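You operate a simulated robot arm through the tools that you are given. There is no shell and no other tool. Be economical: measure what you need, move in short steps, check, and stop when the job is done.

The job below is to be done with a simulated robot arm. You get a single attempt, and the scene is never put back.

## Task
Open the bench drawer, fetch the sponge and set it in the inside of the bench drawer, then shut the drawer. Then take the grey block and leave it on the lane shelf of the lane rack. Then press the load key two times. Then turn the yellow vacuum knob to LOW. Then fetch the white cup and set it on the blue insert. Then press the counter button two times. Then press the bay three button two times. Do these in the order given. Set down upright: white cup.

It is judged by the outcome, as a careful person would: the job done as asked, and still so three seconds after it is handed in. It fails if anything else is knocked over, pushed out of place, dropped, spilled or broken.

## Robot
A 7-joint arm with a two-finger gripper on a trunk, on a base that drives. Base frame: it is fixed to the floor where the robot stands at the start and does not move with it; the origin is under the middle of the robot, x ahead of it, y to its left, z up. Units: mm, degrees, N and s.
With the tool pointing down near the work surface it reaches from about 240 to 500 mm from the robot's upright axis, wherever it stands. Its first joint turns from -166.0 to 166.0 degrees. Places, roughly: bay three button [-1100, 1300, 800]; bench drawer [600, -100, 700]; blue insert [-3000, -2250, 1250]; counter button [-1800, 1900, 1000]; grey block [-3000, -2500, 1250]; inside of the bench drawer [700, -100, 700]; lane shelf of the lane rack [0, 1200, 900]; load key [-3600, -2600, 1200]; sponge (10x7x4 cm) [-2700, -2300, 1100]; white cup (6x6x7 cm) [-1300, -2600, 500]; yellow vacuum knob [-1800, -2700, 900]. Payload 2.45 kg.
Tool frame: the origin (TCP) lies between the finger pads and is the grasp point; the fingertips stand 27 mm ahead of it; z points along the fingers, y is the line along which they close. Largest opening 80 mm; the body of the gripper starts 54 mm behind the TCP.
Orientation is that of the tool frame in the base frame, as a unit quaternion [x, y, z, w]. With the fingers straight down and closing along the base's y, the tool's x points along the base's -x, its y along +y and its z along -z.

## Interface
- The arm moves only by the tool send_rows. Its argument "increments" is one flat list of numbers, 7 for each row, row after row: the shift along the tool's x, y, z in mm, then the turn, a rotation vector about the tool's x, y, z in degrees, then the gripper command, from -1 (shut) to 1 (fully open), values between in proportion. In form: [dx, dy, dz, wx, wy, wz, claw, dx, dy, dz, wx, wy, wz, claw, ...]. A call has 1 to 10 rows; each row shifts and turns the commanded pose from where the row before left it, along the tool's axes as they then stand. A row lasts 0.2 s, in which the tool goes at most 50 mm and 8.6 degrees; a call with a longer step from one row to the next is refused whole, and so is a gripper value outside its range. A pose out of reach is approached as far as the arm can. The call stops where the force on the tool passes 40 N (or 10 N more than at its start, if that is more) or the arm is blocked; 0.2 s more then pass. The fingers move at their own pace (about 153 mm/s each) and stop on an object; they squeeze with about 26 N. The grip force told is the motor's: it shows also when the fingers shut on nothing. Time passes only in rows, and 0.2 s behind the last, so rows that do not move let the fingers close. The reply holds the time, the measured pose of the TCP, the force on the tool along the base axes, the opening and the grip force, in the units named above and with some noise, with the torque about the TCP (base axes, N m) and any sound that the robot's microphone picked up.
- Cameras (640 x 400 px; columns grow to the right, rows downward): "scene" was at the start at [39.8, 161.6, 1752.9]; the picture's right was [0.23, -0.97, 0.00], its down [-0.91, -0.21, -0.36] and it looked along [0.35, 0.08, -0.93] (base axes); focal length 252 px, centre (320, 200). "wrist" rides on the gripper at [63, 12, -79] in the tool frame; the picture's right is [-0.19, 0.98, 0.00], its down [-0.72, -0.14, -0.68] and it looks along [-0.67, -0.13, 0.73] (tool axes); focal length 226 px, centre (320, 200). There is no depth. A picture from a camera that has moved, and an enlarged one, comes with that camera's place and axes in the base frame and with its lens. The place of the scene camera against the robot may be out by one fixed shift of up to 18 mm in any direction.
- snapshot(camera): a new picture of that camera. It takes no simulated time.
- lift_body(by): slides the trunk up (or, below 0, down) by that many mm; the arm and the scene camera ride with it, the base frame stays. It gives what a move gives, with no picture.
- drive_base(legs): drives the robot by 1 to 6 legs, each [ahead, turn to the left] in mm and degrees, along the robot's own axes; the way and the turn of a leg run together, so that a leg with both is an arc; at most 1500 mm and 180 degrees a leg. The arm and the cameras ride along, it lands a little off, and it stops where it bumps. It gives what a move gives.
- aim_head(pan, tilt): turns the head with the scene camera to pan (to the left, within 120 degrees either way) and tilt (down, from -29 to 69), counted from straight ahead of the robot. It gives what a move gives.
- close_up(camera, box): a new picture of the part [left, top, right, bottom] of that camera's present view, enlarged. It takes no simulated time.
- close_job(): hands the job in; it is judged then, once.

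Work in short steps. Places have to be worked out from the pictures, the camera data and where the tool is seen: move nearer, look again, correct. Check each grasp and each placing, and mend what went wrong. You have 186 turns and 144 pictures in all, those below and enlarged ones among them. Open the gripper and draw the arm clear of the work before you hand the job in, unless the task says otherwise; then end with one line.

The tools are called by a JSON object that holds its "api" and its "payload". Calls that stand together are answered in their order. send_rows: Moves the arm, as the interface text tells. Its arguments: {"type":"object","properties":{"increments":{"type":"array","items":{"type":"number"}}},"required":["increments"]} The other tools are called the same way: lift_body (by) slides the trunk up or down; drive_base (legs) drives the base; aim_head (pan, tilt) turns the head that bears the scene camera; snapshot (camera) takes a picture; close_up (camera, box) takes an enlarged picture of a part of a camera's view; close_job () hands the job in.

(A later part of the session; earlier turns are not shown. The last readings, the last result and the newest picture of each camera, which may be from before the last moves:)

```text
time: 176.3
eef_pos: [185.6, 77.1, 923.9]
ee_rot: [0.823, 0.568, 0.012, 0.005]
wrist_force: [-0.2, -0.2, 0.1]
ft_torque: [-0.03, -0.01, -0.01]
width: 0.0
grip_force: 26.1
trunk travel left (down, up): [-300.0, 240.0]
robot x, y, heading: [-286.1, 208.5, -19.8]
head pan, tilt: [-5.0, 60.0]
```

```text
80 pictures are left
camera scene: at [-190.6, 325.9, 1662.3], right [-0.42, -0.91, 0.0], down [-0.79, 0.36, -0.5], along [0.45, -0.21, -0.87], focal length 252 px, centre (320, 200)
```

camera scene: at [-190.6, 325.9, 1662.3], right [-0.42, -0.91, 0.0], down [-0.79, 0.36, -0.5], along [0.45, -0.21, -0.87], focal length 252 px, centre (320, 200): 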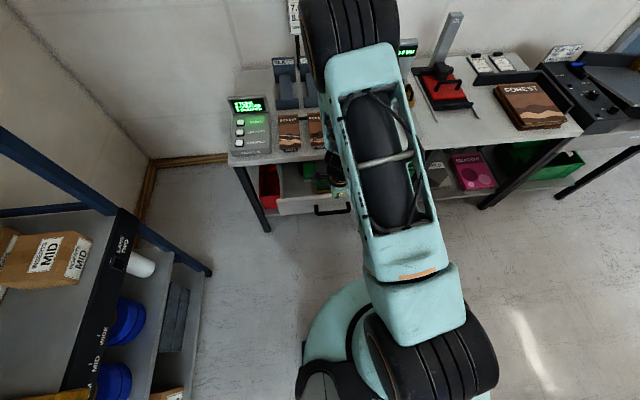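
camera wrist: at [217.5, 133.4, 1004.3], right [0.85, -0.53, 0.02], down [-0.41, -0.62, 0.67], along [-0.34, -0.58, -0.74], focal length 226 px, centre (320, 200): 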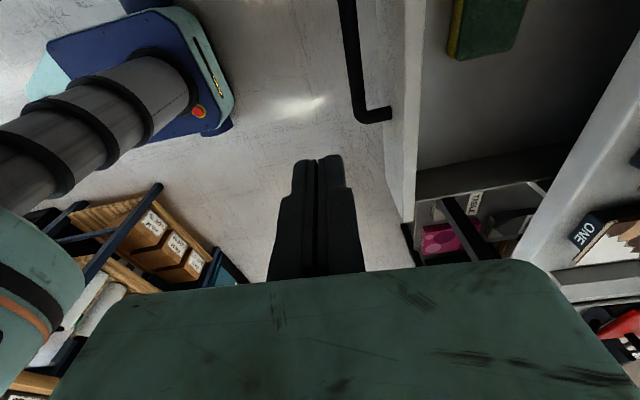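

Handle centre at (231, 68), I'm 47 mm in front of it and centred. Lower to z≈702 and push by driving.

{"api": "lift_body", "payload": {"by": -222}}

{"api": "drive_base", "payload": {"legs": [[130, 0]]}}

{"api": "snapshot", "payload": {"camera": "wrist"}}

```text
time: 178.7
eef_pos: [184.3, 79.1, 701.7]
ee_rot: [0.823, 0.568, 0.013, 0.006]
wrist_force: [-1.0, 0.2, 0.4]
ft_torque: [0.0, -0.01, -0.02]
width: 0.0
grip_force: 26.6
trunk travel left (down, up): [-78.0, 462.0]
robot x, y, heading: [-286.5, 206.7, -20.1]
head pan, tilt: [-5.0, 60.0]
```

```text
time: 180.0
eef_pos: [306.3, 35.3, 701.3]
ee_rot: [0.822, 0.569, 0.013, 0.006]
wrist_force: [0.3, -1.1, 0.0]
ft_torque: [0.0, -0.03, -0.03]
width: 0.0
grip_force: 26.6
trunk travel left (down, up): [-78.0, 462.0]
robot x, y, heading: [-162.8, 162.1, -19.7]
head pan, tilt: [-5.0, 60.0]
```

```text
79 pictures are left
camera wrist: at [339.0, 91.2, 782.3], right [0.85, -0.53, 0.02], down [-0.4, -0.62, 0.67], along [-0.34, -0.58, -0.74], focal length 226 px, centre (320, 200)
```

wrist: 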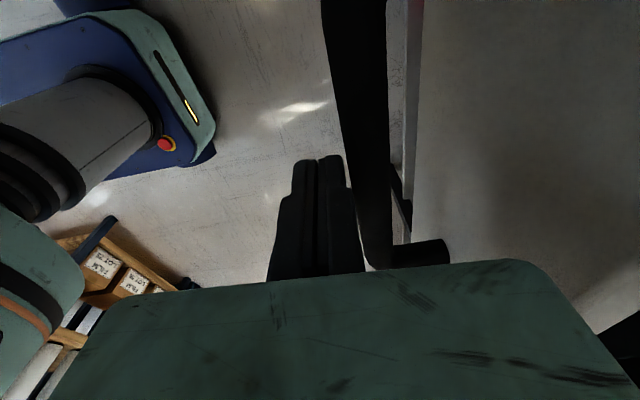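

Drawer is being pushed. Continue to closure.

{"api": "drive_base", "payload": {"legs": [[100, 0]]}}

{"api": "drive_base", "payload": {"legs": [[40, 0]]}}

{"api": "snapshot", "payload": {"camera": "wrist"}}

{"api": "snapshot", "payload": {"camera": "scene"}}

```text
time: 181.6
eef_pos: [397.4, 2.6, 700.2]
ee_rot: [0.823, 0.568, 0.008, 0.001]
wrist_force: [-2.3, 0.9, 0.9]
ft_torque: [-0.01, -0.02, 0.01]
width: 0.2
grip_force: 25.5
trunk travel left (down, up): [-78.0, 462.0]
robot x, y, heading: [-64.4, 125.8, -19.7]
head pan, tilt: [-5.0, 60.0]
stopped in leg 1: the force on the tool passed its limit at 42 N (the readings are from after the stop); the commanded pose is now the measured one
```

```text
time: 182.3
eef_pos: [398.3, 1.9, 697.4]
ee_rot: [0.823, 0.568, 0.003, -0.011]
wrist_force: [-4.2, 1.5, -0.2]
ft_torque: [0.01, -0.02, 0.01]
width: 0.0
grip_force: 25.9
trunk travel left (down, up): [-78.0, 462.0]
robot x, y, heading: [-58.5, 124.5, -19.9]
head pan, tilt: [-5.0, 60.0]
stopped in leg 1: the force on the tool passed its limit at 66 N (the readings are from after the stop); the commanded pose is now the measured one
```

```text
78 pictures are left
camera wrist: at [432.9, 56.4, 777.5], right [0.85, -0.53, -0.02], down [-0.38, -0.64, 0.67], along [-0.36, -0.56, -0.74], focal length 226 px, centre (320, 200)
```

wrist: 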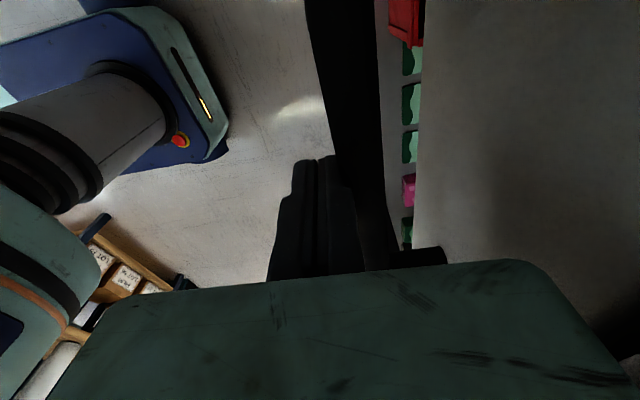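

```text
77 pictures are left
camera scene: at [37.0, 244.0, 1440.3], right [-0.42, -0.91, 0.0], down [-0.79, 0.36, -0.5], along [0.45, -0.21, -0.87], focal length 252 px, centre (320, 200)
```

scene: 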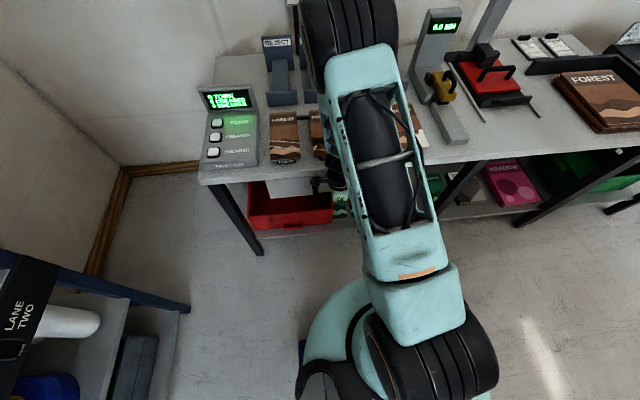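

Drawer is shut (66 N stop, bar back at its closed line). Back off, raise and travel back to the glass table area.

{"api": "drive_base", "payload": {"legs": [[-200, 0]]}}

{"api": "lift_body", "payload": {"by": 462}}

{"api": "aim_head", "payload": {"pan": -5, "tilt": 60}}

{"api": "snapshot", "payload": {"camera": "scene"}}

{"api": "drive_base", "payload": {"legs": [[0, -83.5], [1019, 0], [0, -5.3], [1002, 0]]}}

```text
time: 183.9
eef_pos: [208.2, 70.3, 696.8]
ee_rot: [0.824, 0.567, 0.003, -0.011]
wrist_force: [-0.7, -0.4, -0.3]
ft_torque: [0.03, 0.0, 0.01]
width: 0.0
grip_force: 26.5
trunk travel left (down, up): [-78.0, 462.0]
robot x, y, heading: [-249.1, 195.3, -20.1]
head pan, tilt: [-5.0, 60.0]
```

```text
refused: 462 is not a number from -400 to 400
```

```text
time: 184.6
eef_pos: [207.3, 71.3, 697.6]
ee_rot: [0.823, 0.567, 0.005, -0.01]
wrist_force: [-0.3, 0.1, 0.2]
ft_torque: [-0.01, 0.0, -0.02]
width: 0.0
grip_force: 25.6
trunk travel left (down, up): [-78.0, 462.0]
robot x, y, heading: [-247.7, 192.1, -19.8]
head pan, tilt: [-5.0, 60.0]
```

```text
76 pictures are left
camera scene: at [-152.4, 312.5, 1440.3], right [-0.42, -0.91, 0.0], down [-0.78, 0.37, -0.5], along [0.45, -0.21, -0.87], focal length 252 px, centre (320, 200)
```

scene: 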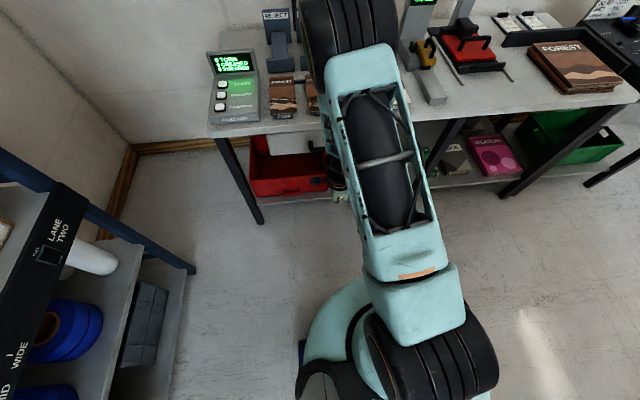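

```text
time: 198.8
eef_pos: [-777.5, -2265.5, 697.4]
ee_rot: [0.991, -0.137, 0.01, -0.005]
wrist_force: [-0.5, 0.2, 0.5]
ft_torque: [0.02, -0.05, 0.02]
width: 0.0
grip_force: 26.5
trunk travel left (down, up): [-78.0, 462.0]
robot x, y, heading: [-694.3, -1802.0, -105.0]
head pan, tilt: [-5.0, 60.0]
```

Lift call was refused but travel was fine. Raise now and continue along the aisle.

{"api": "lift_body", "payload": {"by": 400}}

{"api": "lift_body", "payload": {"by": 62}}

{"api": "drive_base", "payload": {"legs": [[0, -61.4], [670, 0], [0, -30.8], [1300, 0]]}}

{"api": "aim_head", "payload": {"pan": 70, "tilt": 35}}

{"api": "snapshot", "payload": {"camera": "scene"}}

```text
time: 202.6
eef_pos: [-777.4, -2265.6, 1096.6]
ee_rot: [0.99, -0.138, 0.01, -0.006]
wrist_force: [-0.1, 0.3, 0.8]
ft_torque: [0.04, 0.01, 0.0]
width: 0.1
grip_force: 25.9
trunk travel left (down, up): [-478.0, 62.0]
robot x, y, heading: [-691.4, -1799.3, -105.0]
head pan, tilt: [-5.0, 60.0]
```

```text
time: 203.6
eef_pos: [-777.3, -2266.0, 1158.6]
ee_rot: [0.99, -0.138, 0.009, -0.007]
wrist_force: [0.9, -0.1, -0.3]
ft_torque: [0.02, -0.02, 0.01]
width: 0.2
grip_force: 25.9
trunk travel left (down, up): [-540.0, 0.0]
robot x, y, heading: [-691.7, -1801.0, -105.1]
head pan, tilt: [-5.0, 60.0]
```

```text
time: 217.8
eef_pos: [-3082.1, -1556.3, 1158.7]
ee_rot: [-0.604, 0.797, -0.012, -0.002]
wrist_force: [-0.6, 0.3, 0.0]
ft_torque: [0.01, 0.01, -0.01]
width: 0.1
grip_force: 26.0
trunk travel left (down, up): [-540.0, 0.0]
robot x, y, heading: [-2618.2, -1639.0, 165.2]
head pan, tilt: [-5.0, 60.0]
```

```text
time: 219.3
eef_pos: [-3082.0, -1555.5, 1158.3]
ee_rot: [-0.604, 0.797, -0.011, -0.004]
wrist_force: [0.0, 0.0, -0.2]
ft_torque: [0.03, 0.0, 0.01]
width: 0.0
grip_force: 26.0
trunk travel left (down, up): [-540.0, 0.0]
robot x, y, heading: [-2618.3, -1636.0, 164.9]
head pan, tilt: [70.0, 35.0]
```

```text
75 pictures are left
camera scene: at [-2680.4, -1842.6, 1936.6], right [-0.82, 0.57, 0.0], down [0.33, 0.47, -0.82], along [-0.47, -0.67, -0.57], focal length 252 px, centre (320, 200)
```

scene: 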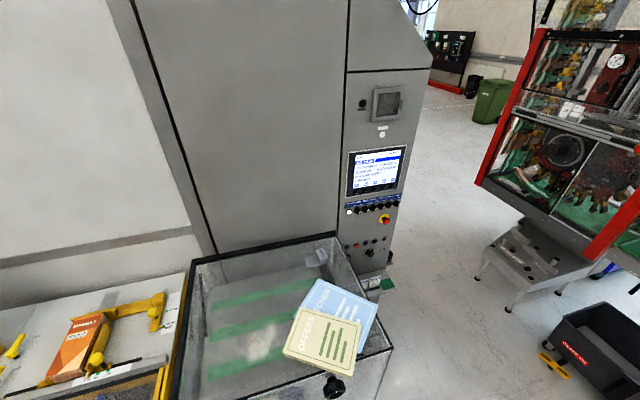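

{"api": "close_up", "payload": {"camera": "scene", "box": [230, 170, 430, 300]}}

{"api": "close_up", "payload": {"camera": "scene", "box": [160, 220, 420, 400]}}

```text
3.08 times, centred on (330, 235) of scene
camera zoom: at [-2680.4, -1842.6, 1936.6], right [-0.82, 0.57, 0.0], down [0.33, 0.47, -0.82], along [-0.47, -0.67, -0.57], focal length 775 px, centre (289, 92)
```

zoom: 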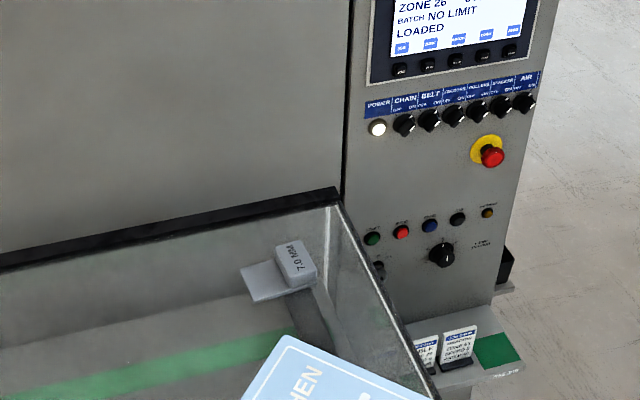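

```text
2.22 times, centred on (290, 310) of scene
camera zoom: at [-2680.4, -1842.6, 1936.6], right [-0.82, 0.57, 0.0], down [0.33, 0.47, -0.82], along [-0.47, -0.67, -0.57], focal length 560 px, centre (387, -44)
```

zoom: 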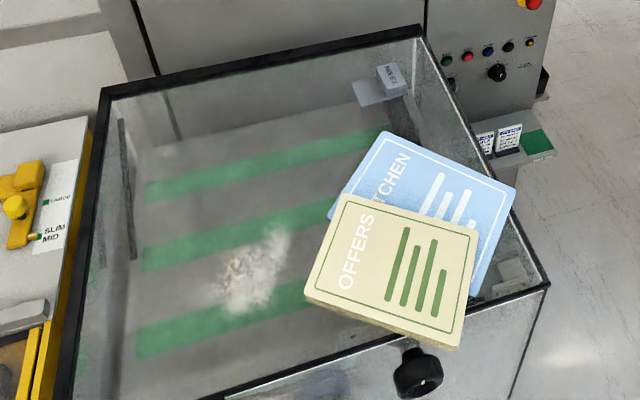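

The grey "7.0 MM" block lies on the glass lid near the back-right corner, ~(-3065, -2400). Raise the arm, move along and turn to face it.

{"api": "send_rows", "payload": {"increments": [0, 0, -40, 0, 0, 0, 0, 0, 0, -40, 0, 0, 0, 0, 0, 0, -40, 0, 0, 0, 0]}}

{"api": "drive_base", "payload": {"legs": [[210, 0], [0, 88], [70, 0]]}}

{"api": "aim_head", "payload": {"pan": 15, "tilt": 45}}

{"api": "snapshot", "payload": {"camera": "scene"}}

{"api": "snapshot", "payload": {"camera": "wrist"}}

```text
time: 220.1
eef_pos: [-3079.1, -1556.3, 1279.6]
ee_rot: [-0.603, 0.798, -0.009, -0.004]
wrist_force: [1.7, 0.2, 0.1]
ft_torque: [0.0, 0.0, 0.01]
width: 40.0
grip_force: 0.0
trunk travel left (down, up): [-540.0, 0.0]
robot x, y, heading: [-2612.3, -1636.9, 165.2]
head pan, tilt: [70.0, 35.0]
```

```text
time: 226.3
eef_pos: [-2922.0, -2104.0, 1282.1]
ee_rot: [0.991, -0.134, 0.01, -0.003]
wrist_force: [0.7, 1.8, 0.0]
ft_torque: [-0.08, 0.05, 0.0]
width: 40.0
grip_force: 0.0
trunk travel left (down, up): [-540.0, 0.0]
robot x, y, heading: [-2846.1, -1645.1, -104.8]
head pan, tilt: [70.0, 35.0]
```

```text
time: 227.5
eef_pos: [-2925.6, -2110.2, 1277.8]
ee_rot: [0.991, -0.134, 0.01, -0.006]
wrist_force: [-0.6, -1.7, -1.2]
ft_torque: [0.0, -0.02, 0.0]
width: 40.0
grip_force: 0.2
trunk travel left (down, up): [-540.0, 0.0]
robot x, y, heading: [-2842.3, -1644.8, -104.7]
head pan, tilt: [15.0, 45.0]
```

```text
72 pictures are left
camera scene: at [-2697.8, -1734.8, 1921.8], right [-1.0, 0.0, 0.0], down [0.0, 0.71, -0.71], along [0.0, -0.71, -0.71], focal length 252 px, centre (320, 200)
```

scene: 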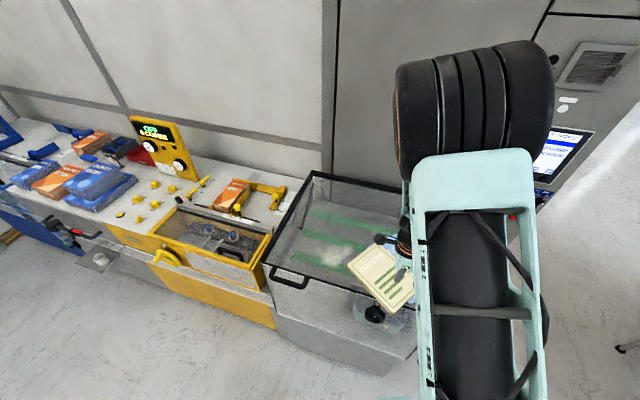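

```text
71 pictures are left
camera wrist: at [-2867.4, -2138.3, 1359.2], right [-0.45, -0.89, -0.02], down [-0.67, 0.32, 0.67], along [-0.59, 0.31, -0.74], focal length 226 px, centre (320, 200)
```

wrist: 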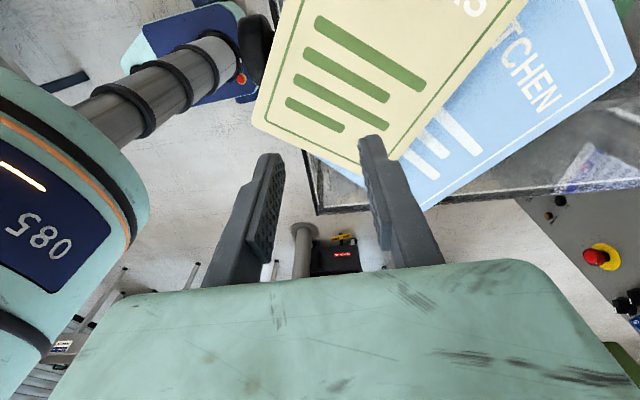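

Tilt the tool forward ~45° to gain reach toward the back of the lid.

{"api": "send_rows", "payload": {"increments": [0, 0, 0, -7.5, 0, 0, 1, 0, 0, 0, -7.5, 0, 0, 1, 0, 0, 0, -7.5, 0, 0, 1, 0, 0, 0, -7.5, 0, 0, 1, 0, 0, 0, -7.5, 0, 0, 1, 0, 0, 0, -7.5, 0, 0, 1]}}

{"api": "snapshot", "payload": {"camera": "scene"}}

{"api": "snapshot", "payload": {"camera": "wrist"}}

```text
time: 228.9
eef_pos: [-2924.1, -2109.4, 1277.5]
ee_rot: [0.917, -0.127, -0.042, 0.375]
wrist_force: [0.5, -0.3, -0.7]
ft_torque: [0.04, -0.04, 0.01]
width: 80.2
grip_force: 0.1
trunk travel left (down, up): [-540.0, 0.0]
robot x, y, heading: [-2845.6, -1645.2, -104.7]
head pan, tilt: [15.0, 45.0]
```

```text
70 pictures are left
camera scene: at [-2697.9, -1735.4, 1921.7], right [-1.0, 0.0, 0.0], down [0.0, 0.71, -0.71], along [0.0, -0.71, -0.71], focal length 252 px, centre (320, 200)
```

scene: 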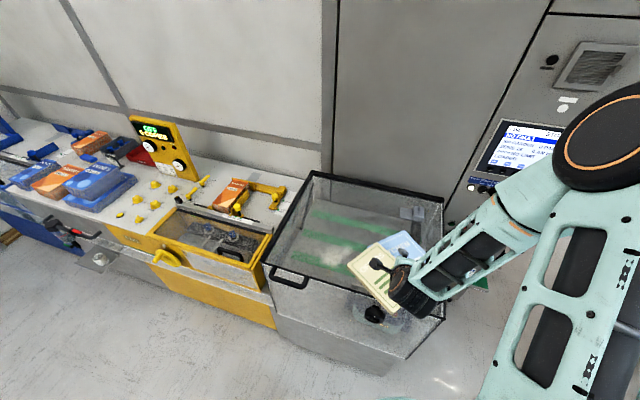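

```text
69 pictures are left
camera wrist: at [-2851.0, -2080.7, 1345.6], right [-0.39, -0.62, 0.68], down [-0.55, 0.75, 0.37], along [-0.74, -0.23, -0.63], focal length 226 px, centre (320, 200)
```

wrist: 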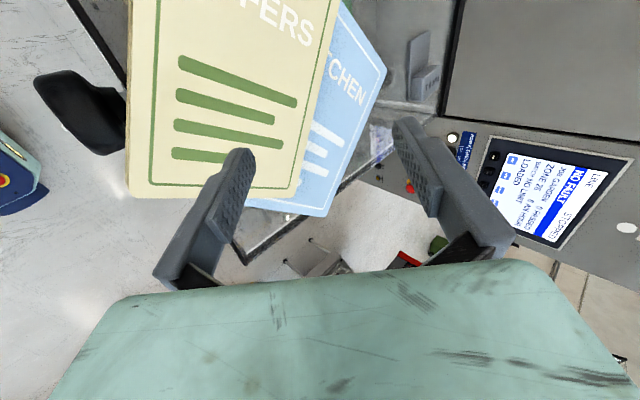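

Block triangulated at (-3072, -2420, 1161). Zoom in for its shape.

{"api": "close_up", "payload": {"camera": "wrist", "box": [370, 0, 490, 120]}}

{"api": "close_up", "payload": {"camera": "scene", "box": [370, 180, 450, 250]}}

```text
3.33 times, centred on (430, 60) of wrist
camera zoom: at [-2851.0, -2080.7, 1345.6], right [-0.39, -0.62, 0.68], down [-0.55, 0.75, 0.37], along [-0.74, -0.23, -0.63], focal length 754 px, centre (-47, 667)
```

zoom: 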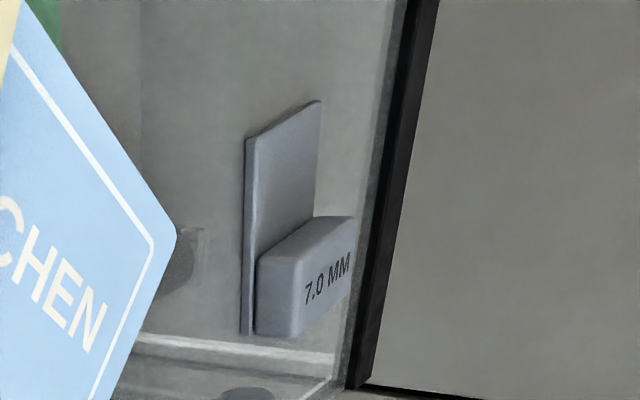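

```text
5.71 times, centred on (410, 215) of scene
camera zoom: at [-2697.9, -1735.4, 1921.7], right [-1.0, 0.0, 0.0], down [0.0, 0.71, -0.71], along [0.0, -0.71, -0.71], focal length 1440 px, centre (-194, 114)
```

zoom: 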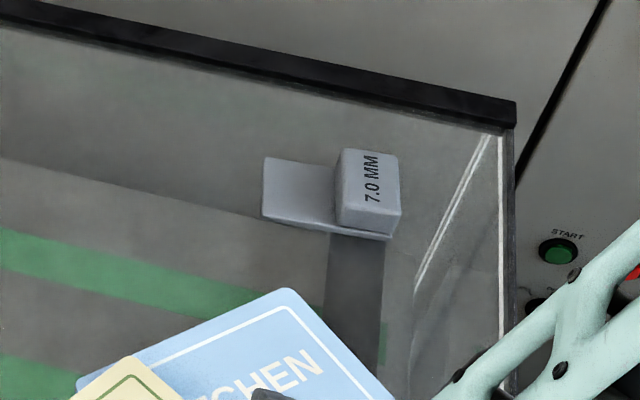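

The gauge is a thin blade with a thick end labelled 7.0 MM (~44 mm across). Roll the gripper 90° so it closes sideways, and drive 90 mm closer.

{"api": "send_rows", "payload": {"increments": [0, 0, 0, 0, 0, 8.6, 1, 0, 0, 0, 0, 0, 8.6, 1, 0, 0, 0, 0, 0, 8.6, 1, 0, 0, 0, 0, 0, 8.6, 1, 0, 0, 0, 0, 0, 8.6, 1, 0, 0, 0, 0, 0, 8.6, 1, 0, 0, 0, 0, 0, 8.6, 1, 0, 0, 0, 0, 0, 8.6, 1, 0, 0, 0, 0, 0, 8.6, 1, 0, 0, 0, 0, 0, 8.6, 1]}}

{"api": "drive_base", "payload": {"legs": [[90, 0]]}}

{"api": "snapshot", "payload": {"camera": "scene"}}

{"api": "snapshot", "payload": {"camera": "wrist"}}

```text
time: 231.1
eef_pos: [-2925.1, -2107.9, 1278.4]
ee_rot: [-0.583, 0.72, -0.224, -0.302]
wrist_force: [-0.1, -0.2, 0.3]
ft_torque: [0.03, 0.03, 0.02]
width: 80.2
grip_force: 0.1
trunk travel left (down, up): [-540.0, 0.0]
robot x, y, heading: [-2847.7, -1643.4, -104.9]
head pan, tilt: [15.0, 45.0]
```

```text
time: 232.2
eef_pos: [-2948.1, -2196.5, 1278.3]
ee_rot: [-0.584, 0.719, -0.225, -0.302]
wrist_force: [-0.3, -0.8, -1.3]
ft_torque: [-0.01, 0.0, 0.0]
width: 79.8
grip_force: 0.0
trunk travel left (down, up): [-540.0, 0.0]
robot x, y, heading: [-2868.3, -1730.8, -104.7]
head pan, tilt: [15.0, 45.0]
```

```text
66 pictures are left
camera scene: at [-2721.6, -1823.2, 1921.7], right [-1.0, 0.0, 0.0], down [0.0, 0.71, -0.71], along [0.0, -0.71, -0.71], focal length 252 px, centre (320, 200)
```

scene: 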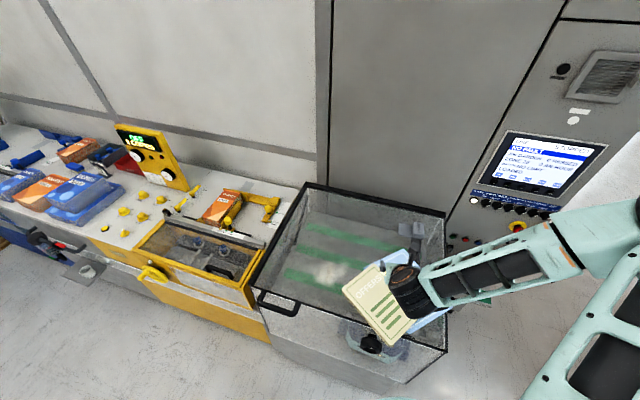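

```text
65 pictures are left
camera wrist: at [-2954.5, -2184.0, 1379.5], right [-0.93, 0.35, -0.1], down [0.35, 0.93, -0.02], along [0.09, -0.05, -0.99], focal length 226 px, centre (320, 200)
```

wrist: 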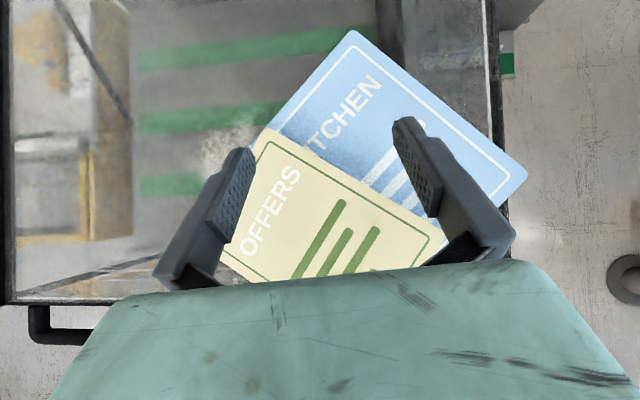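

Wrist camera now looks straight down. Move the tool forward over the block at safe height.

{"api": "send_rows", "payload": {"increments": [31, 13, 31, 0, 0, 0, 1, 31, 13, 31, 0, 0, 0, 1, 31, 13, 31, 0, 0, 0, 1, 31, 13, 31, 0, 0, 0, 1, 31, 13, 31, 0, 0, 0, 1]}}

{"api": "snapshot", "payload": {"camera": "wrist"}}

```text
time: 233.4
eef_pos: [-3063.8, -2399.2, 1279.4]
ee_rot: [-0.583, 0.72, -0.224, -0.303]
wrist_force: [-0.9, -0.5, -0.1]
ft_torque: [0.0, 0.0, -0.01]
width: 79.8
grip_force: 0.0
trunk travel left (down, up): [-540.0, 0.0]
robot x, y, heading: [-2866.6, -1727.6, -104.8]
head pan, tilt: [15.0, 45.0]
```

```text
64 pictures are left
camera wrist: at [-3069.1, -2387.1, 1380.4], right [-0.93, 0.35, -0.1], down [0.35, 0.94, -0.02], along [0.09, -0.05, -0.99], focal length 226 px, centre (320, 200)
```

wrist: 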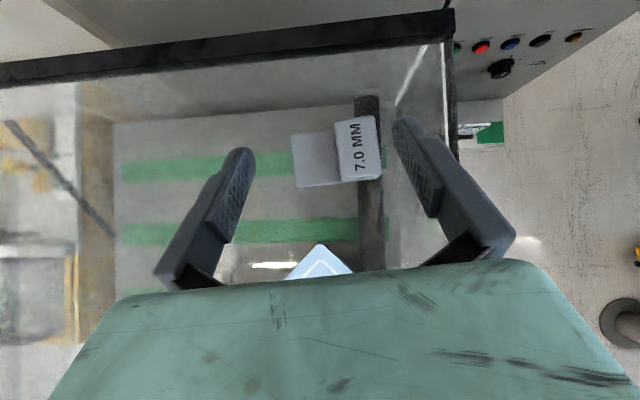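

Block's thick end at about (-3098, -2428). Move over it and down 60 mm, then recheck.

{"api": "send_rows", "payload": {"increments": [-8.4, 12.6, 34.2, 0, 0, 0, 1, -8.4, 12.6, 34.2, 0, 0, 0, 1]}}

{"api": "snapshot", "payload": {"camera": "wrist"}}

```text
time: 234.0
eef_pos: [-3096.6, -2424.7, 1215.1]
ee_rot: [-0.583, 0.72, -0.224, -0.302]
wrist_force: [-0.3, 0.1, -0.4]
ft_torque: [0.02, -0.03, 0.02]
width: 80.1
grip_force: 0.1
trunk travel left (down, up): [-540.0, 0.0]
robot x, y, heading: [-2864.5, -1730.4, -105.3]
head pan, tilt: [15.0, 45.0]
```

```text
63 pictures are left
camera wrist: at [-3102.9, -2412.8, 1316.1], right [-0.93, 0.35, -0.1], down [0.35, 0.93, -0.02], along [0.09, -0.05, -0.99], focal length 226 px, centre (320, 200)
```

wrist: 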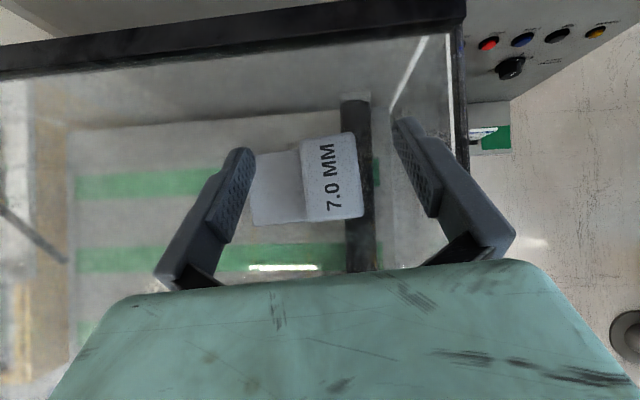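

Top of the block ≈1150, centre (-3101, -2433). Descend in steps.

{"api": "send_rows", "payload": {"increments": [-11.9, 0.2, 16.3, 0, 0, 0, 1, -11.9, 0.2, 16.3, 0, 0, 0, 1, -11.9, 0.2, 16.3, 0, 0, 0, 1]}}

{"api": "snapshot", "payload": {"camera": "wrist"}}

```text
time: 234.8
eef_pos: [-3096.6, -2437.2, 1168.5]
ee_rot: [-0.582, 0.717, -0.232, -0.307]
wrist_force: [4.8, 6.2, 23.8]
ft_torque: [-0.45, -0.94, 0.34]
width: 72.3
grip_force: 0.2
trunk travel left (down, up): [-540.0, 0.0]
robot x, y, heading: [-2869.8, -1730.8, -104.8]
head pan, tilt: [15.0, 45.0]
stopped in row 3: the force on the tool passed its limit at 46 N (the readings are from after the stop); the commanded pose is now the measured one
```

```text
62 pictures are left
camera wrist: at [-3103.6, -2422.4, 1270.5], right [-0.93, 0.34, -0.11], down [0.35, 0.94, -0.03], along [0.09, -0.07, -0.99], focal length 226 px, centre (320, 200)
```

wrist: 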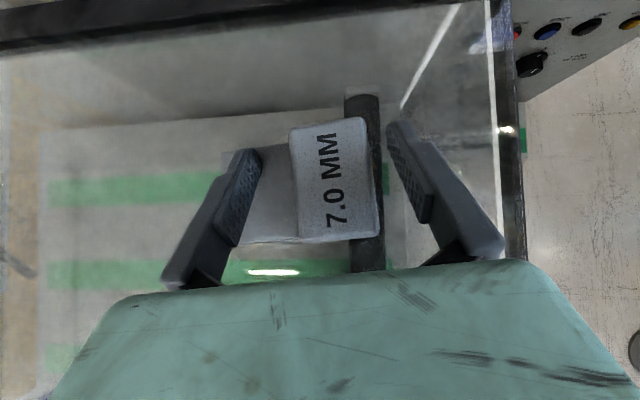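

Left fingertip is resting on the thin blade; block is between the fingers. Raise 3 mm, centre, and close.

{"api": "send_rows", "payload": {"increments": [2.1, 0, -2.1, 0, 0, 0, 1, 0, 6, 0, 0, 0, 0, 1, 0, 0, 0, 0, 0, 0, -1, 0, 0, 0, 0, 0, 0, -1, 0, 0, 0, 0, 0, 0, -1]}}

{"api": "snapshot", "payload": {"camera": "wrist"}}

```text
time: 236.1
eef_pos: [-3104.0, -2431.9, 1168.0]
ee_rot: [-0.582, 0.718, -0.229, -0.305]
wrist_force: [-0.5, 0.1, -2.2]
ft_torque: [0.03, 0.07, 0.05]
width: 39.6
grip_force: 25.9
trunk travel left (down, up): [-540.0, 0.0]
robot x, y, heading: [-2864.0, -1730.9, -104.7]
head pan, tilt: [15.0, 45.0]
```

```text
61 pictures are left
camera wrist: at [-3110.5, -2419.6, 1269.6], right [-0.93, 0.35, -0.11], down [0.35, 0.94, -0.03], along [0.09, -0.06, -0.99], focal length 226 px, centre (320, 200)
```

wrist: 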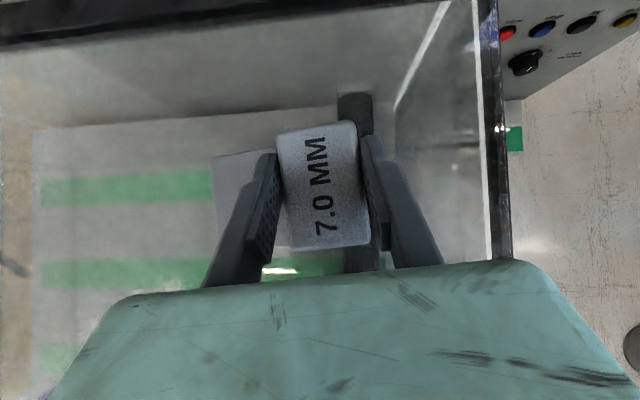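

Gripped at 39.6 mm. Lift 100 mm straight up, check.

{"api": "send_rows", "payload": {"increments": [7, 0, -7, 0, 0, 0, -1, 18, 0, -18, 0, 0, 0, -1, 24, 0, -24, 0, 0, 0, -1, 24, 0, -24, 0, 0, 0, -1]}}

{"api": "snapshot", "payload": {"camera": "wrist"}}

```text
time: 237.1
eef_pos: [-3101.3, -2434.3, 1271.0]
ee_rot: [-0.583, 0.717, -0.23, -0.305]
wrist_force: [0.7, -0.5, -2.0]
ft_torque: [0.01, 0.05, 0.03]
width: 39.6
grip_force: 25.6
trunk travel left (down, up): [-540.0, 0.0]
robot x, y, heading: [-2866.7, -1728.8, -105.0]
head pan, tilt: [15.0, 45.0]
```

```text
60 pictures are left
camera wrist: at [-3107.2, -2420.8, 1373.3], right [-0.93, 0.35, -0.11], down [0.35, 0.94, -0.03], along [0.09, -0.06, -0.99], focal length 226 px, centre (320, 200)
```

wrist: 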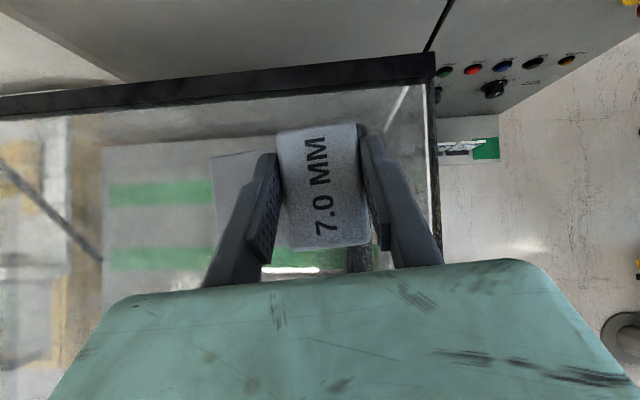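

Held securely. Retract toward the robot and drive back to the bench side for the lane rack.

{"api": "send_rows", "payload": {"increments": [-30, -4.3, -29.3, 0, 0, 0, -1, -30, -4.3, -29.3, 0, 0, 0, -1, -30, -4.3, -29.3, 0, 0, 0, -1, -30, -4.3, -29.3, 0, 0, 0, -1, -30, -4.3, -29.3, 0, 0, 0, -1, -30, -4.3, -29.3, 0, 0, 0, -1]}}

{"api": "drive_base", "payload": {"legs": [[-250, 0]]}}

{"api": "snapshot", "payload": {"camera": "scene"}}

```text
time: 238.4
eef_pos: [-3023.1, -2194.7, 1267.2]
ee_rot: [-0.582, 0.717, -0.23, -0.306]
wrist_force: [-0.1, 0.9, -2.1]
ft_torque: [0.0, 0.01, 0.0]
width: 39.6
grip_force: 25.3
trunk travel left (down, up): [-540.0, 0.0]
robot x, y, heading: [-2865.3, -1728.8, -105.3]
head pan, tilt: [15.0, 45.0]
```

```text
time: 240.3
eef_pos: [-2957.4, -1951.2, 1267.0]
ee_rot: [-0.583, 0.717, -0.23, -0.306]
wrist_force: [0.2, -0.1, -2.9]
ft_torque: [-0.01, 0.0, -0.01]
width: 39.8
grip_force: 25.4
trunk travel left (down, up): [-540.0, 0.0]
robot x, y, heading: [-2800.6, -1489.1, -105.0]
head pan, tilt: [15.0, 45.0]
```

```text
59 pictures are left
camera scene: at [-2655.9, -1575.6, 1921.9], right [-1.0, 0.0, 0.0], down [0.0, 0.71, -0.71], along [0.0, -0.71, -0.71], focal length 252 px, centre (320, 200)
```

scene: 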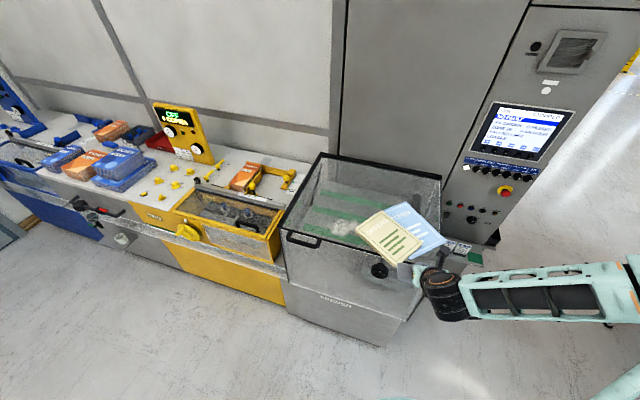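

{"api": "drive_base", "payload": {"legs": [[0, 87.1], [1490, 0]]}}

{"api": "drive_base", "payload": {"legs": [[0, 39], [600, 0], [0, 51], [1000, 0]]}}

```text
time: 251.4
eef_pos: [-927.8, -2058.3, 1265.3]
ee_rot: [0.919, -0.1, 0.378, 0.056]
wrist_force: [-0.2, 0.2, -3.9]
ft_torque: [-0.04, 0.02, 0.02]
width: 39.7
grip_force: 25.7
trunk travel left (down, up): [-540.0, 0.0]
robot x, y, heading: [-1390.8, -1898.5, -15.0]
head pan, tilt: [15.0, 45.0]
```

```text
time: 263.9
eef_pos: [-421.9, -222.6, 1266.4]
ee_rot: [0.716, 0.584, 0.305, -0.231]
wrist_force: [0.5, 0.8, -2.7]
ft_torque: [-0.04, -0.06, -0.01]
width: 39.6
grip_force: 26.2
trunk travel left (down, up): [-540.0, 0.0]
robot x, y, heading: [-574.1, -686.0, 75.3]
head pan, tilt: [15.0, 45.0]
```

{"api": "aim_head", "payload": {"pan": 5, "tilt": 22}}

{"api": "snapshot", "payload": {"camera": "scene"}}

```text
time: 264.7
eef_pos: [-420.8, -222.0, 1265.8]
ee_rot: [0.716, 0.584, 0.305, -0.231]
wrist_force: [-0.5, 0.2, -1.9]
ft_torque: [0.03, 0.01, 0.0]
width: 39.5
grip_force: 26.3
trunk travel left (down, up): [-540.0, 0.0]
robot x, y, heading: [-574.5, -687.7, 75.3]
head pan, tilt: [5.0, 22.0]
```

```text
58 pictures are left
camera scene: at [-695.6, -570.2, 1957.1], right [0.99, -0.17, 0.0], down [-0.06, -0.37, -0.93], along [0.16, 0.91, -0.38], focal length 252 px, centre (320, 200)
```

scene: 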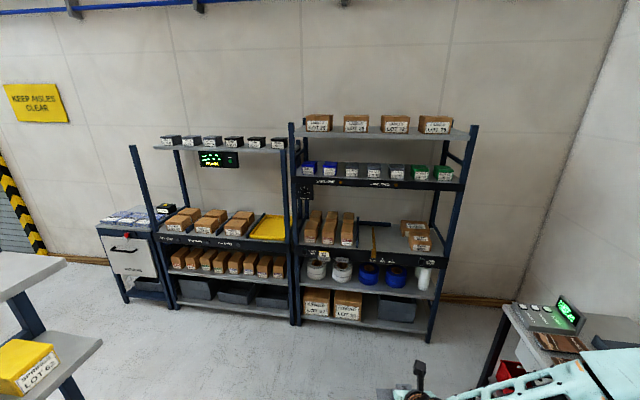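

{"api": "close_up", "payload": {"camera": "scene", "box": [280, 150, 480, 300]}}

{"api": "close_up", "payload": {"camera": "scene", "box": [90, 120, 320, 270]}}

```text
2.67 times, centred on (380, 225) of scene
camera zoom: at [-695.6, -570.2, 1957.1], right [0.99, -0.17, 0.0], down [-0.06, -0.37, -0.93], along [0.16, 0.91, -0.38], focal length 672 px, centre (160, 133)
```

zoom: 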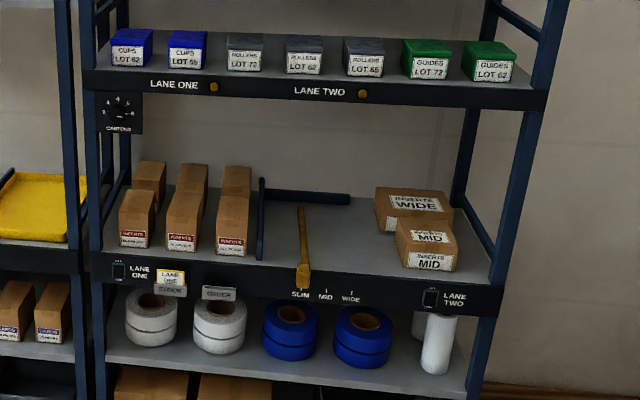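

```text
2.67 times, centred on (205, 195) of scene
camera zoom: at [-695.6, -570.2, 1957.1], right [0.99, -0.17, 0.0], down [-0.06, -0.37, -0.93], along [0.16, 0.91, -0.38], focal length 672 px, centre (627, 213)
```

zoom: 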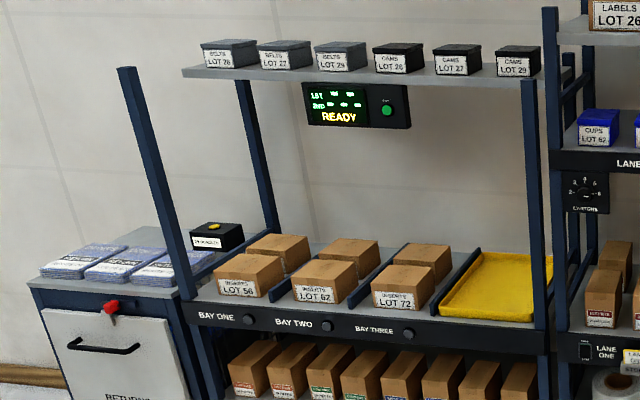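

Target lane shelf: open floor between the yellow lever and the WIDE/MID boxes. Drive to a staging spot facing it.

{"api": "drive_base", "payload": {"legs": [[0, -11.7], [1080, 0], [0, 8.6]]}}

{"api": "aim_head", "payload": {"pan": -10, "tilt": 40}}

{"api": "snapshot", "payload": {"camera": "scene"}}

{"api": "snapshot", "payload": {"camera": "wrist"}}

```text
time: 271.7
eef_pos: [96.1, 735.5, 1266.5]
ee_rot: [0.735, 0.56, 0.312, -0.22]
wrist_force: [0.4, 0.0, -2.9]
ft_torque: [0.01, -0.02, -0.02]
width: 39.6
grip_force: 25.7
trunk travel left (down, up): [-540.0, 0.0]
robot x, y, heading: [-85.3, 279.6, 71.8]
head pan, tilt: [5.0, 22.0]
```

```text
time: 272.5
eef_pos: [95.0, 734.1, 1266.2]
ee_rot: [0.735, 0.56, 0.313, -0.22]
wrist_force: [0.3, 0.8, -2.5]
ft_torque: [0.0, -0.01, -0.02]
width: 39.3
grip_force: 26.3
trunk travel left (down, up): [-540.0, 0.0]
robot x, y, heading: [-91.1, 281.3, 71.7]
head pan, tilt: [-10.0, 40.0]
```

```text
55 pictures are left
camera scene: at [-183.2, 390.4, 1929.1], right [0.88, -0.47, 0.0], down [-0.3, -0.57, -0.77], along [0.36, 0.67, -0.64], focal length 252 px, centre (320, 200)
```

scene: 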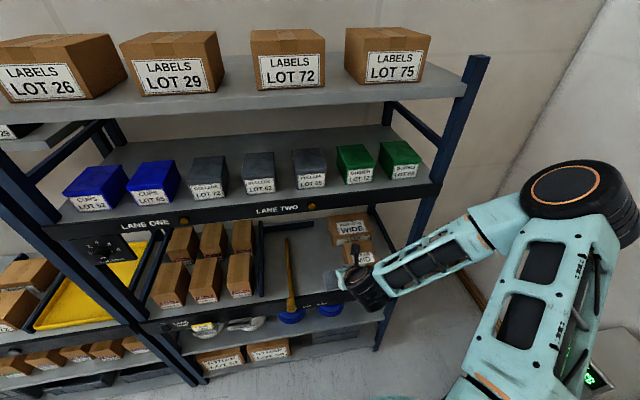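

```text
54 pictures are left
camera wrist: at [102.6, 721.6, 1368.0], right [0.91, -0.4, -0.11], down [-0.41, -0.91, -0.03], along [-0.09, 0.07, -0.99], focal length 226 px, centre (320, 200)
```

wrist: 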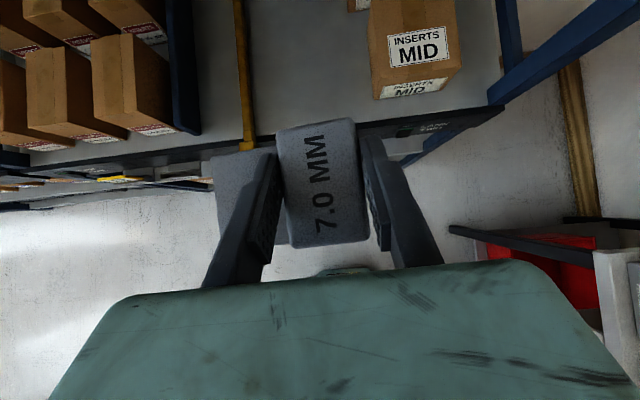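

Lower the trunk 220 mm (still outside the rack) and look again to measure shelf height.

{"api": "lift_body", "payload": {"by": -220}}

{"api": "snapshot", "payload": {"camera": "wrist"}}

{"api": "snapshot", "payload": {"camera": "scene"}}

```text
time: 274.9
eef_pos: [96.2, 735.4, 1046.6]
ee_rot: [0.735, 0.56, 0.312, -0.22]
wrist_force: [1.0, -0.2, -2.3]
ft_torque: [-0.01, -0.05, -0.04]
width: 39.5
grip_force: 25.7
trunk travel left (down, up): [-320.0, 220.0]
robot x, y, heading: [-89.5, 280.8, 71.4]
head pan, tilt: [-10.0, 40.0]
```

```text
53 pictures are left
camera wrist: at [102.6, 721.4, 1148.2], right [0.91, -0.4, -0.11], down [-0.41, -0.91, -0.03], along [-0.09, 0.07, -0.99], focal length 226 px, centre (320, 200)
```

wrist: 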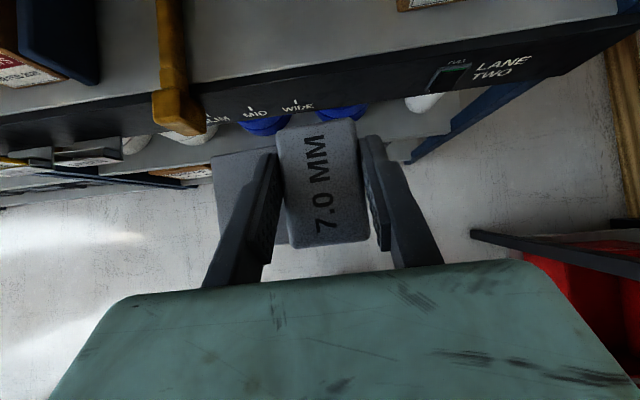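

```text
52 pictures are left
camera scene: at [-183.2, 390.1, 1709.2], right [0.88, -0.47, 0.0], down [-0.31, -0.57, -0.77], along [0.36, 0.67, -0.64], focal length 252 px, centre (320, 200)
```

scene: 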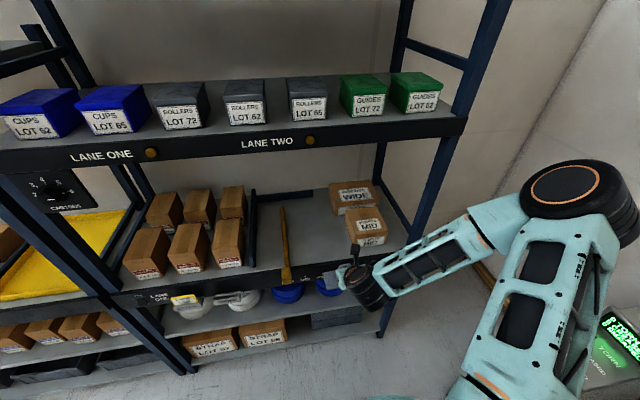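

Shelf is ~800–900 high with the upper shelf at ~1400, so ample clearance. Move the block forward over the shelf at z≈1046.

{"api": "send_rows", "payload": {"increments": [30.8, -4.4, 30.5, 0, 0, 0, -1, 30.8, -4.4, 30.5, 0, 0, 0, -1, 30.8, -4.4, 30.5, 0, 0, 0, -1, 30.8, -4.4, 30.5, 0, 0, 0, -1, 30.8, -4.4, 30.5, 0, 0, 0, -1, 30.8, -4.4, 30.5, 0, 0, 0, -1, 30.8, -4.4, 30.5, 0, 0, 0, -1]}}

{"api": "snapshot", "payload": {"camera": "wrist"}}

{"api": "snapshot", "payload": {"camera": "scene"}}

```text
time: 276.4
eef_pos: [148.6, 1034.2, 1047.6]
ee_rot: [0.735, 0.561, 0.313, -0.22]
wrist_force: [-0.4, -1.0, -2.6]
ft_torque: [0.01, 0.01, 0.01]
width: 39.6
grip_force: 26.7
trunk travel left (down, up): [-320.0, 220.0]
robot x, y, heading: [-88.2, 280.4, 71.8]
head pan, tilt: [-10.0, 40.0]
```

```text
51 pictures are left
camera wrist: at [155.6, 1020.7, 1148.6], right [0.91, -0.4, -0.11], down [-0.41, -0.91, -0.03], along [-0.09, 0.07, -0.99], focal length 226 px, centre (320, 200)
```

wrist: 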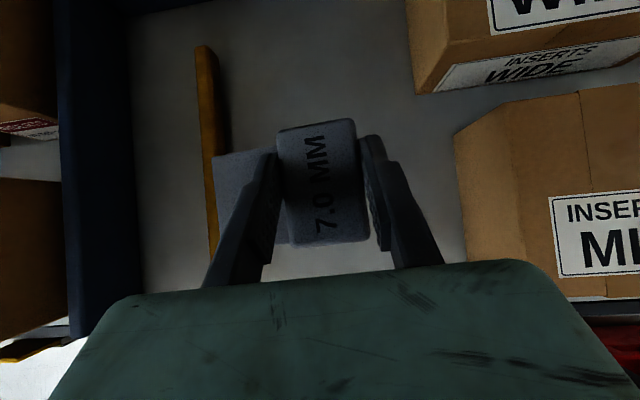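

```text
50 pictures are left
camera scene: at [-183.7, 391.4, 1708.9], right [0.88, -0.47, 0.0], down [-0.3, -0.57, -0.77], along [0.36, 0.67, -0.64], focal length 252 px, centre (320, 200)
```

scene: 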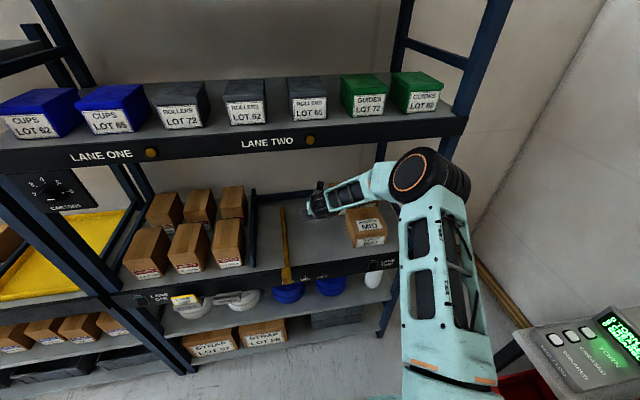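

Nicely placed over open shelf. Lower the trunk 90 mm and look again.

{"api": "lift_body", "payload": {"by": -90}}

{"api": "snapshot", "payload": {"camera": "wrist"}}

```text
time: 277.7
eef_pos: [149.3, 1031.9, 957.2]
ee_rot: [0.735, 0.56, 0.312, -0.219]
wrist_force: [0.5, 1.1, -2.2]
ft_torque: [-0.01, -0.03, 0.0]
width: 39.6
grip_force: 26.9
trunk travel left (down, up): [-230.0, 310.0]
robot x, y, heading: [-88.2, 280.5, 71.7]
head pan, tilt: [-10.0, 40.0]
```

```text
49 pictures are left
camera wrist: at [156.0, 1019.4, 1059.3], right [0.91, -0.4, -0.11], down [-0.41, -0.91, -0.03], along [-0.09, 0.07, -0.99], focal length 226 px, centre (320, 200)
```

wrist: 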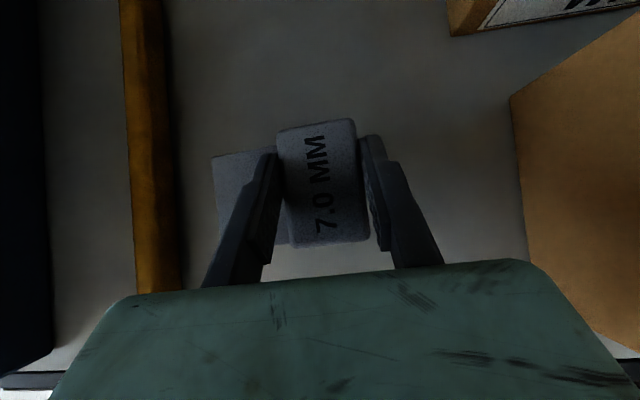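

Shelf is roughly 60–80 mm below the block. Descend slowly with force watch.

{"api": "send_rows", "payload": {"increments": [-5, 0, 5, 0, 0, 0, -1, -5, 0, 5, 0, 0, 0, -1, -5, 0, 5, 0, 0, 0, -1, -5, 0, 5, 0, 0, 0, -1, -5, 0, 5, 0, 0, 0, -1, -5, 0, 5, 0, 0, 0, -1, -4, 0, 4, 0, 0, 0, -1, -4, 0, 4, 0, 0, 0, -1, -4, 0, 4, 0, 0, 0, -1, -4, 0, 4, 0, 0, 0, -1]}}

{"api": "send_rows", "payload": {"increments": [-4, 0, 4, 0, 0, 0, -1, -4, 0, 4, 0, 0, 0, -1, -4, 0, 4, 0, 0, 0, -1, -4, 0, 4, 0, 0, 0, -1, -4, 0, 4, 0, 0, 0, -1, -4, 0, 4, 0, 0, 0, -1]}}

{"api": "snapshot", "payload": {"camera": "wrist"}}

```text
time: 279.6
eef_pos: [151.2, 1035.8, 911.0]
ee_rot: [0.734, 0.557, 0.319, -0.224]
wrist_force: [0.6, 5.7, 14.5]
ft_torque: [-0.04, 0.89, -0.33]
width: 40.3
grip_force: 26.3
trunk travel left (down, up): [-230.0, 310.0]
robot x, y, heading: [-89.2, 280.8, 71.6]
head pan, tilt: [-10.0, 40.0]
stopped in row 9: the force on the tool passed its limit at 46 N (the readings are from after the stop); the commanded pose is now the measured one
```

```text
time: 280.0
eef_pos: [152.2, 1041.5, 910.3]
ee_rot: [0.733, 0.556, 0.321, -0.228]
wrist_force: [1.7, 5.4, 12.7]
ft_torque: [0.04, 1.11, -0.4]
width: 39.5
grip_force: 25.4
trunk travel left (down, up): [-230.0, 310.0]
robot x, y, heading: [-91.8, 281.6, 72.0]
head pan, tilt: [-10.0, 40.0]
stopped in row 2: the force on the tool passed its limit at 44 N (the readings are from after the stop); the commanded pose is now the measured one
```

```text
48 pictures are left
camera wrist: at [159.3, 1024.7, 1012.6], right [0.91, -0.4, -0.12], down [-0.41, -0.91, -0.05], along [-0.08, 0.09, -0.99], focal length 226 px, centre (320, 200)
```

wrist: 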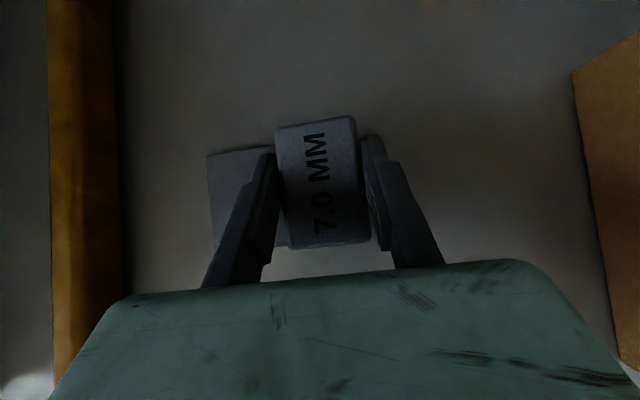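

Block is on the shelf. Release and rise.

{"api": "send_rows", "payload": {"increments": [1, 0, -1, 0, 0, 0, 0.4, 0, 0, 0, 0, 0, 0, 0.4, 0, 0, 0, 0, 0, 0, 0.4, 7, 0, -7, 0, 0, 0, 0.4, 15, 0, -15, 0, 0, 0, 0.4, 25, 0, -25, 0, 0, 0, 0.4, 25, 0, -25, 0, 0, 0, 0.4]}}

{"api": "snapshot", "payload": {"camera": "wrist"}}

```text
time: 281.6
eef_pos: [147.9, 1038.9, 1011.3]
ee_rot: [0.733, 0.558, 0.319, -0.225]
wrist_force: [0.8, -1.1, -0.5]
ft_torque: [-0.03, 0.01, -0.06]
width: 55.9
grip_force: 0.0
trunk travel left (down, up): [-230.0, 310.0]
robot x, y, heading: [-88.4, 280.9, 71.8]
head pan, tilt: [-10.0, 40.0]
```

```text
47 pictures are left
camera wrist: at [155.2, 1024.1, 1112.9], right [0.91, -0.4, -0.11], down [-0.41, -0.91, -0.05], along [-0.08, 0.09, -0.99], focal length 226 px, centre (320, 200)
```

wrist: 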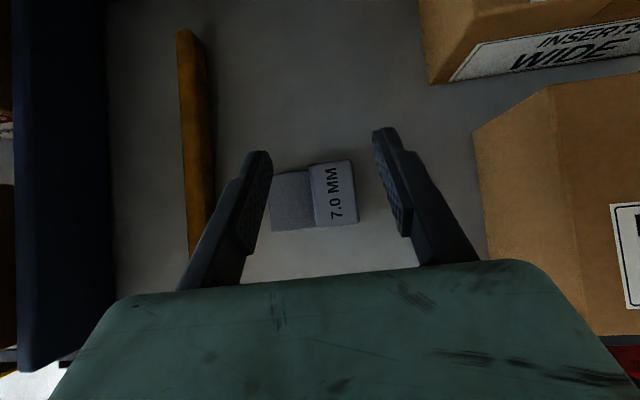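

Block placed well. Retract out of the rack, raise, and head back to the tower for the load key.

{"api": "send_rows", "payload": {"increments": [-30.8, 4.4, -30.5, 0, 0, 0, 0.4, -30.8, 4.4, -30.5, 0, 0, 0, 0.4, -30.8, 4.4, -30.5, 0, 0, 0, 0.4, -30.8, 4.4, -30.5, 0, 0, 0, 0.4, -30.8, 4.4, -30.5, 0, 0, 0, 0.4, -30.8, 4.4, -30.5, 0, 0, 0, -1, -30.8, 4.4, -30.5, 0, 0, 0, -1, -15, 0, -15, 0, 0, 0, -1]}}

{"api": "lift_body", "payload": {"by": 310}}

{"api": "drive_base", "payload": {"legs": [[-150, 0]]}}

```text
time: 283.4
eef_pos: [86.8, 717.3, 1005.6]
ee_rot: [0.732, 0.558, 0.319, -0.226]
wrist_force: [0.1, 0.8, 0.5]
ft_torque: [-0.03, 0.0, 0.0]
width: 0.2
grip_force: 26.0
out of reach, approached as far as the arm can: row 8
trunk travel left (down, up): [-230.0, 310.0]
robot x, y, heading: [-92.8, 281.0, 71.5]
head pan, tilt: [-10.0, 40.0]
```

```text
time: 286.5
eef_pos: [87.1, 719.3, 1314.5]
ee_rot: [0.733, 0.557, 0.319, -0.225]
wrist_force: [-0.4, -0.5, -0.2]
ft_torque: [-0.02, 0.0, 0.0]
width: 0.0
grip_force: 25.8
trunk travel left (down, up): [-540.0, 0.0]
robot x, y, heading: [-87.2, 279.9, 71.8]
head pan, tilt: [-10.0, 40.0]
```

```text
time: 287.9
eef_pos: [38.8, 574.8, 1314.5]
ee_rot: [0.733, 0.558, 0.319, -0.225]
wrist_force: [0.9, 0.2, 0.5]
ft_torque: [-0.01, 0.0, -0.02]
width: 0.0
grip_force: 26.1
trunk travel left (down, up): [-540.0, 0.0]
robot x, y, heading: [-137.6, 137.0, 71.6]
head pan, tilt: [-10.0, 40.0]
```

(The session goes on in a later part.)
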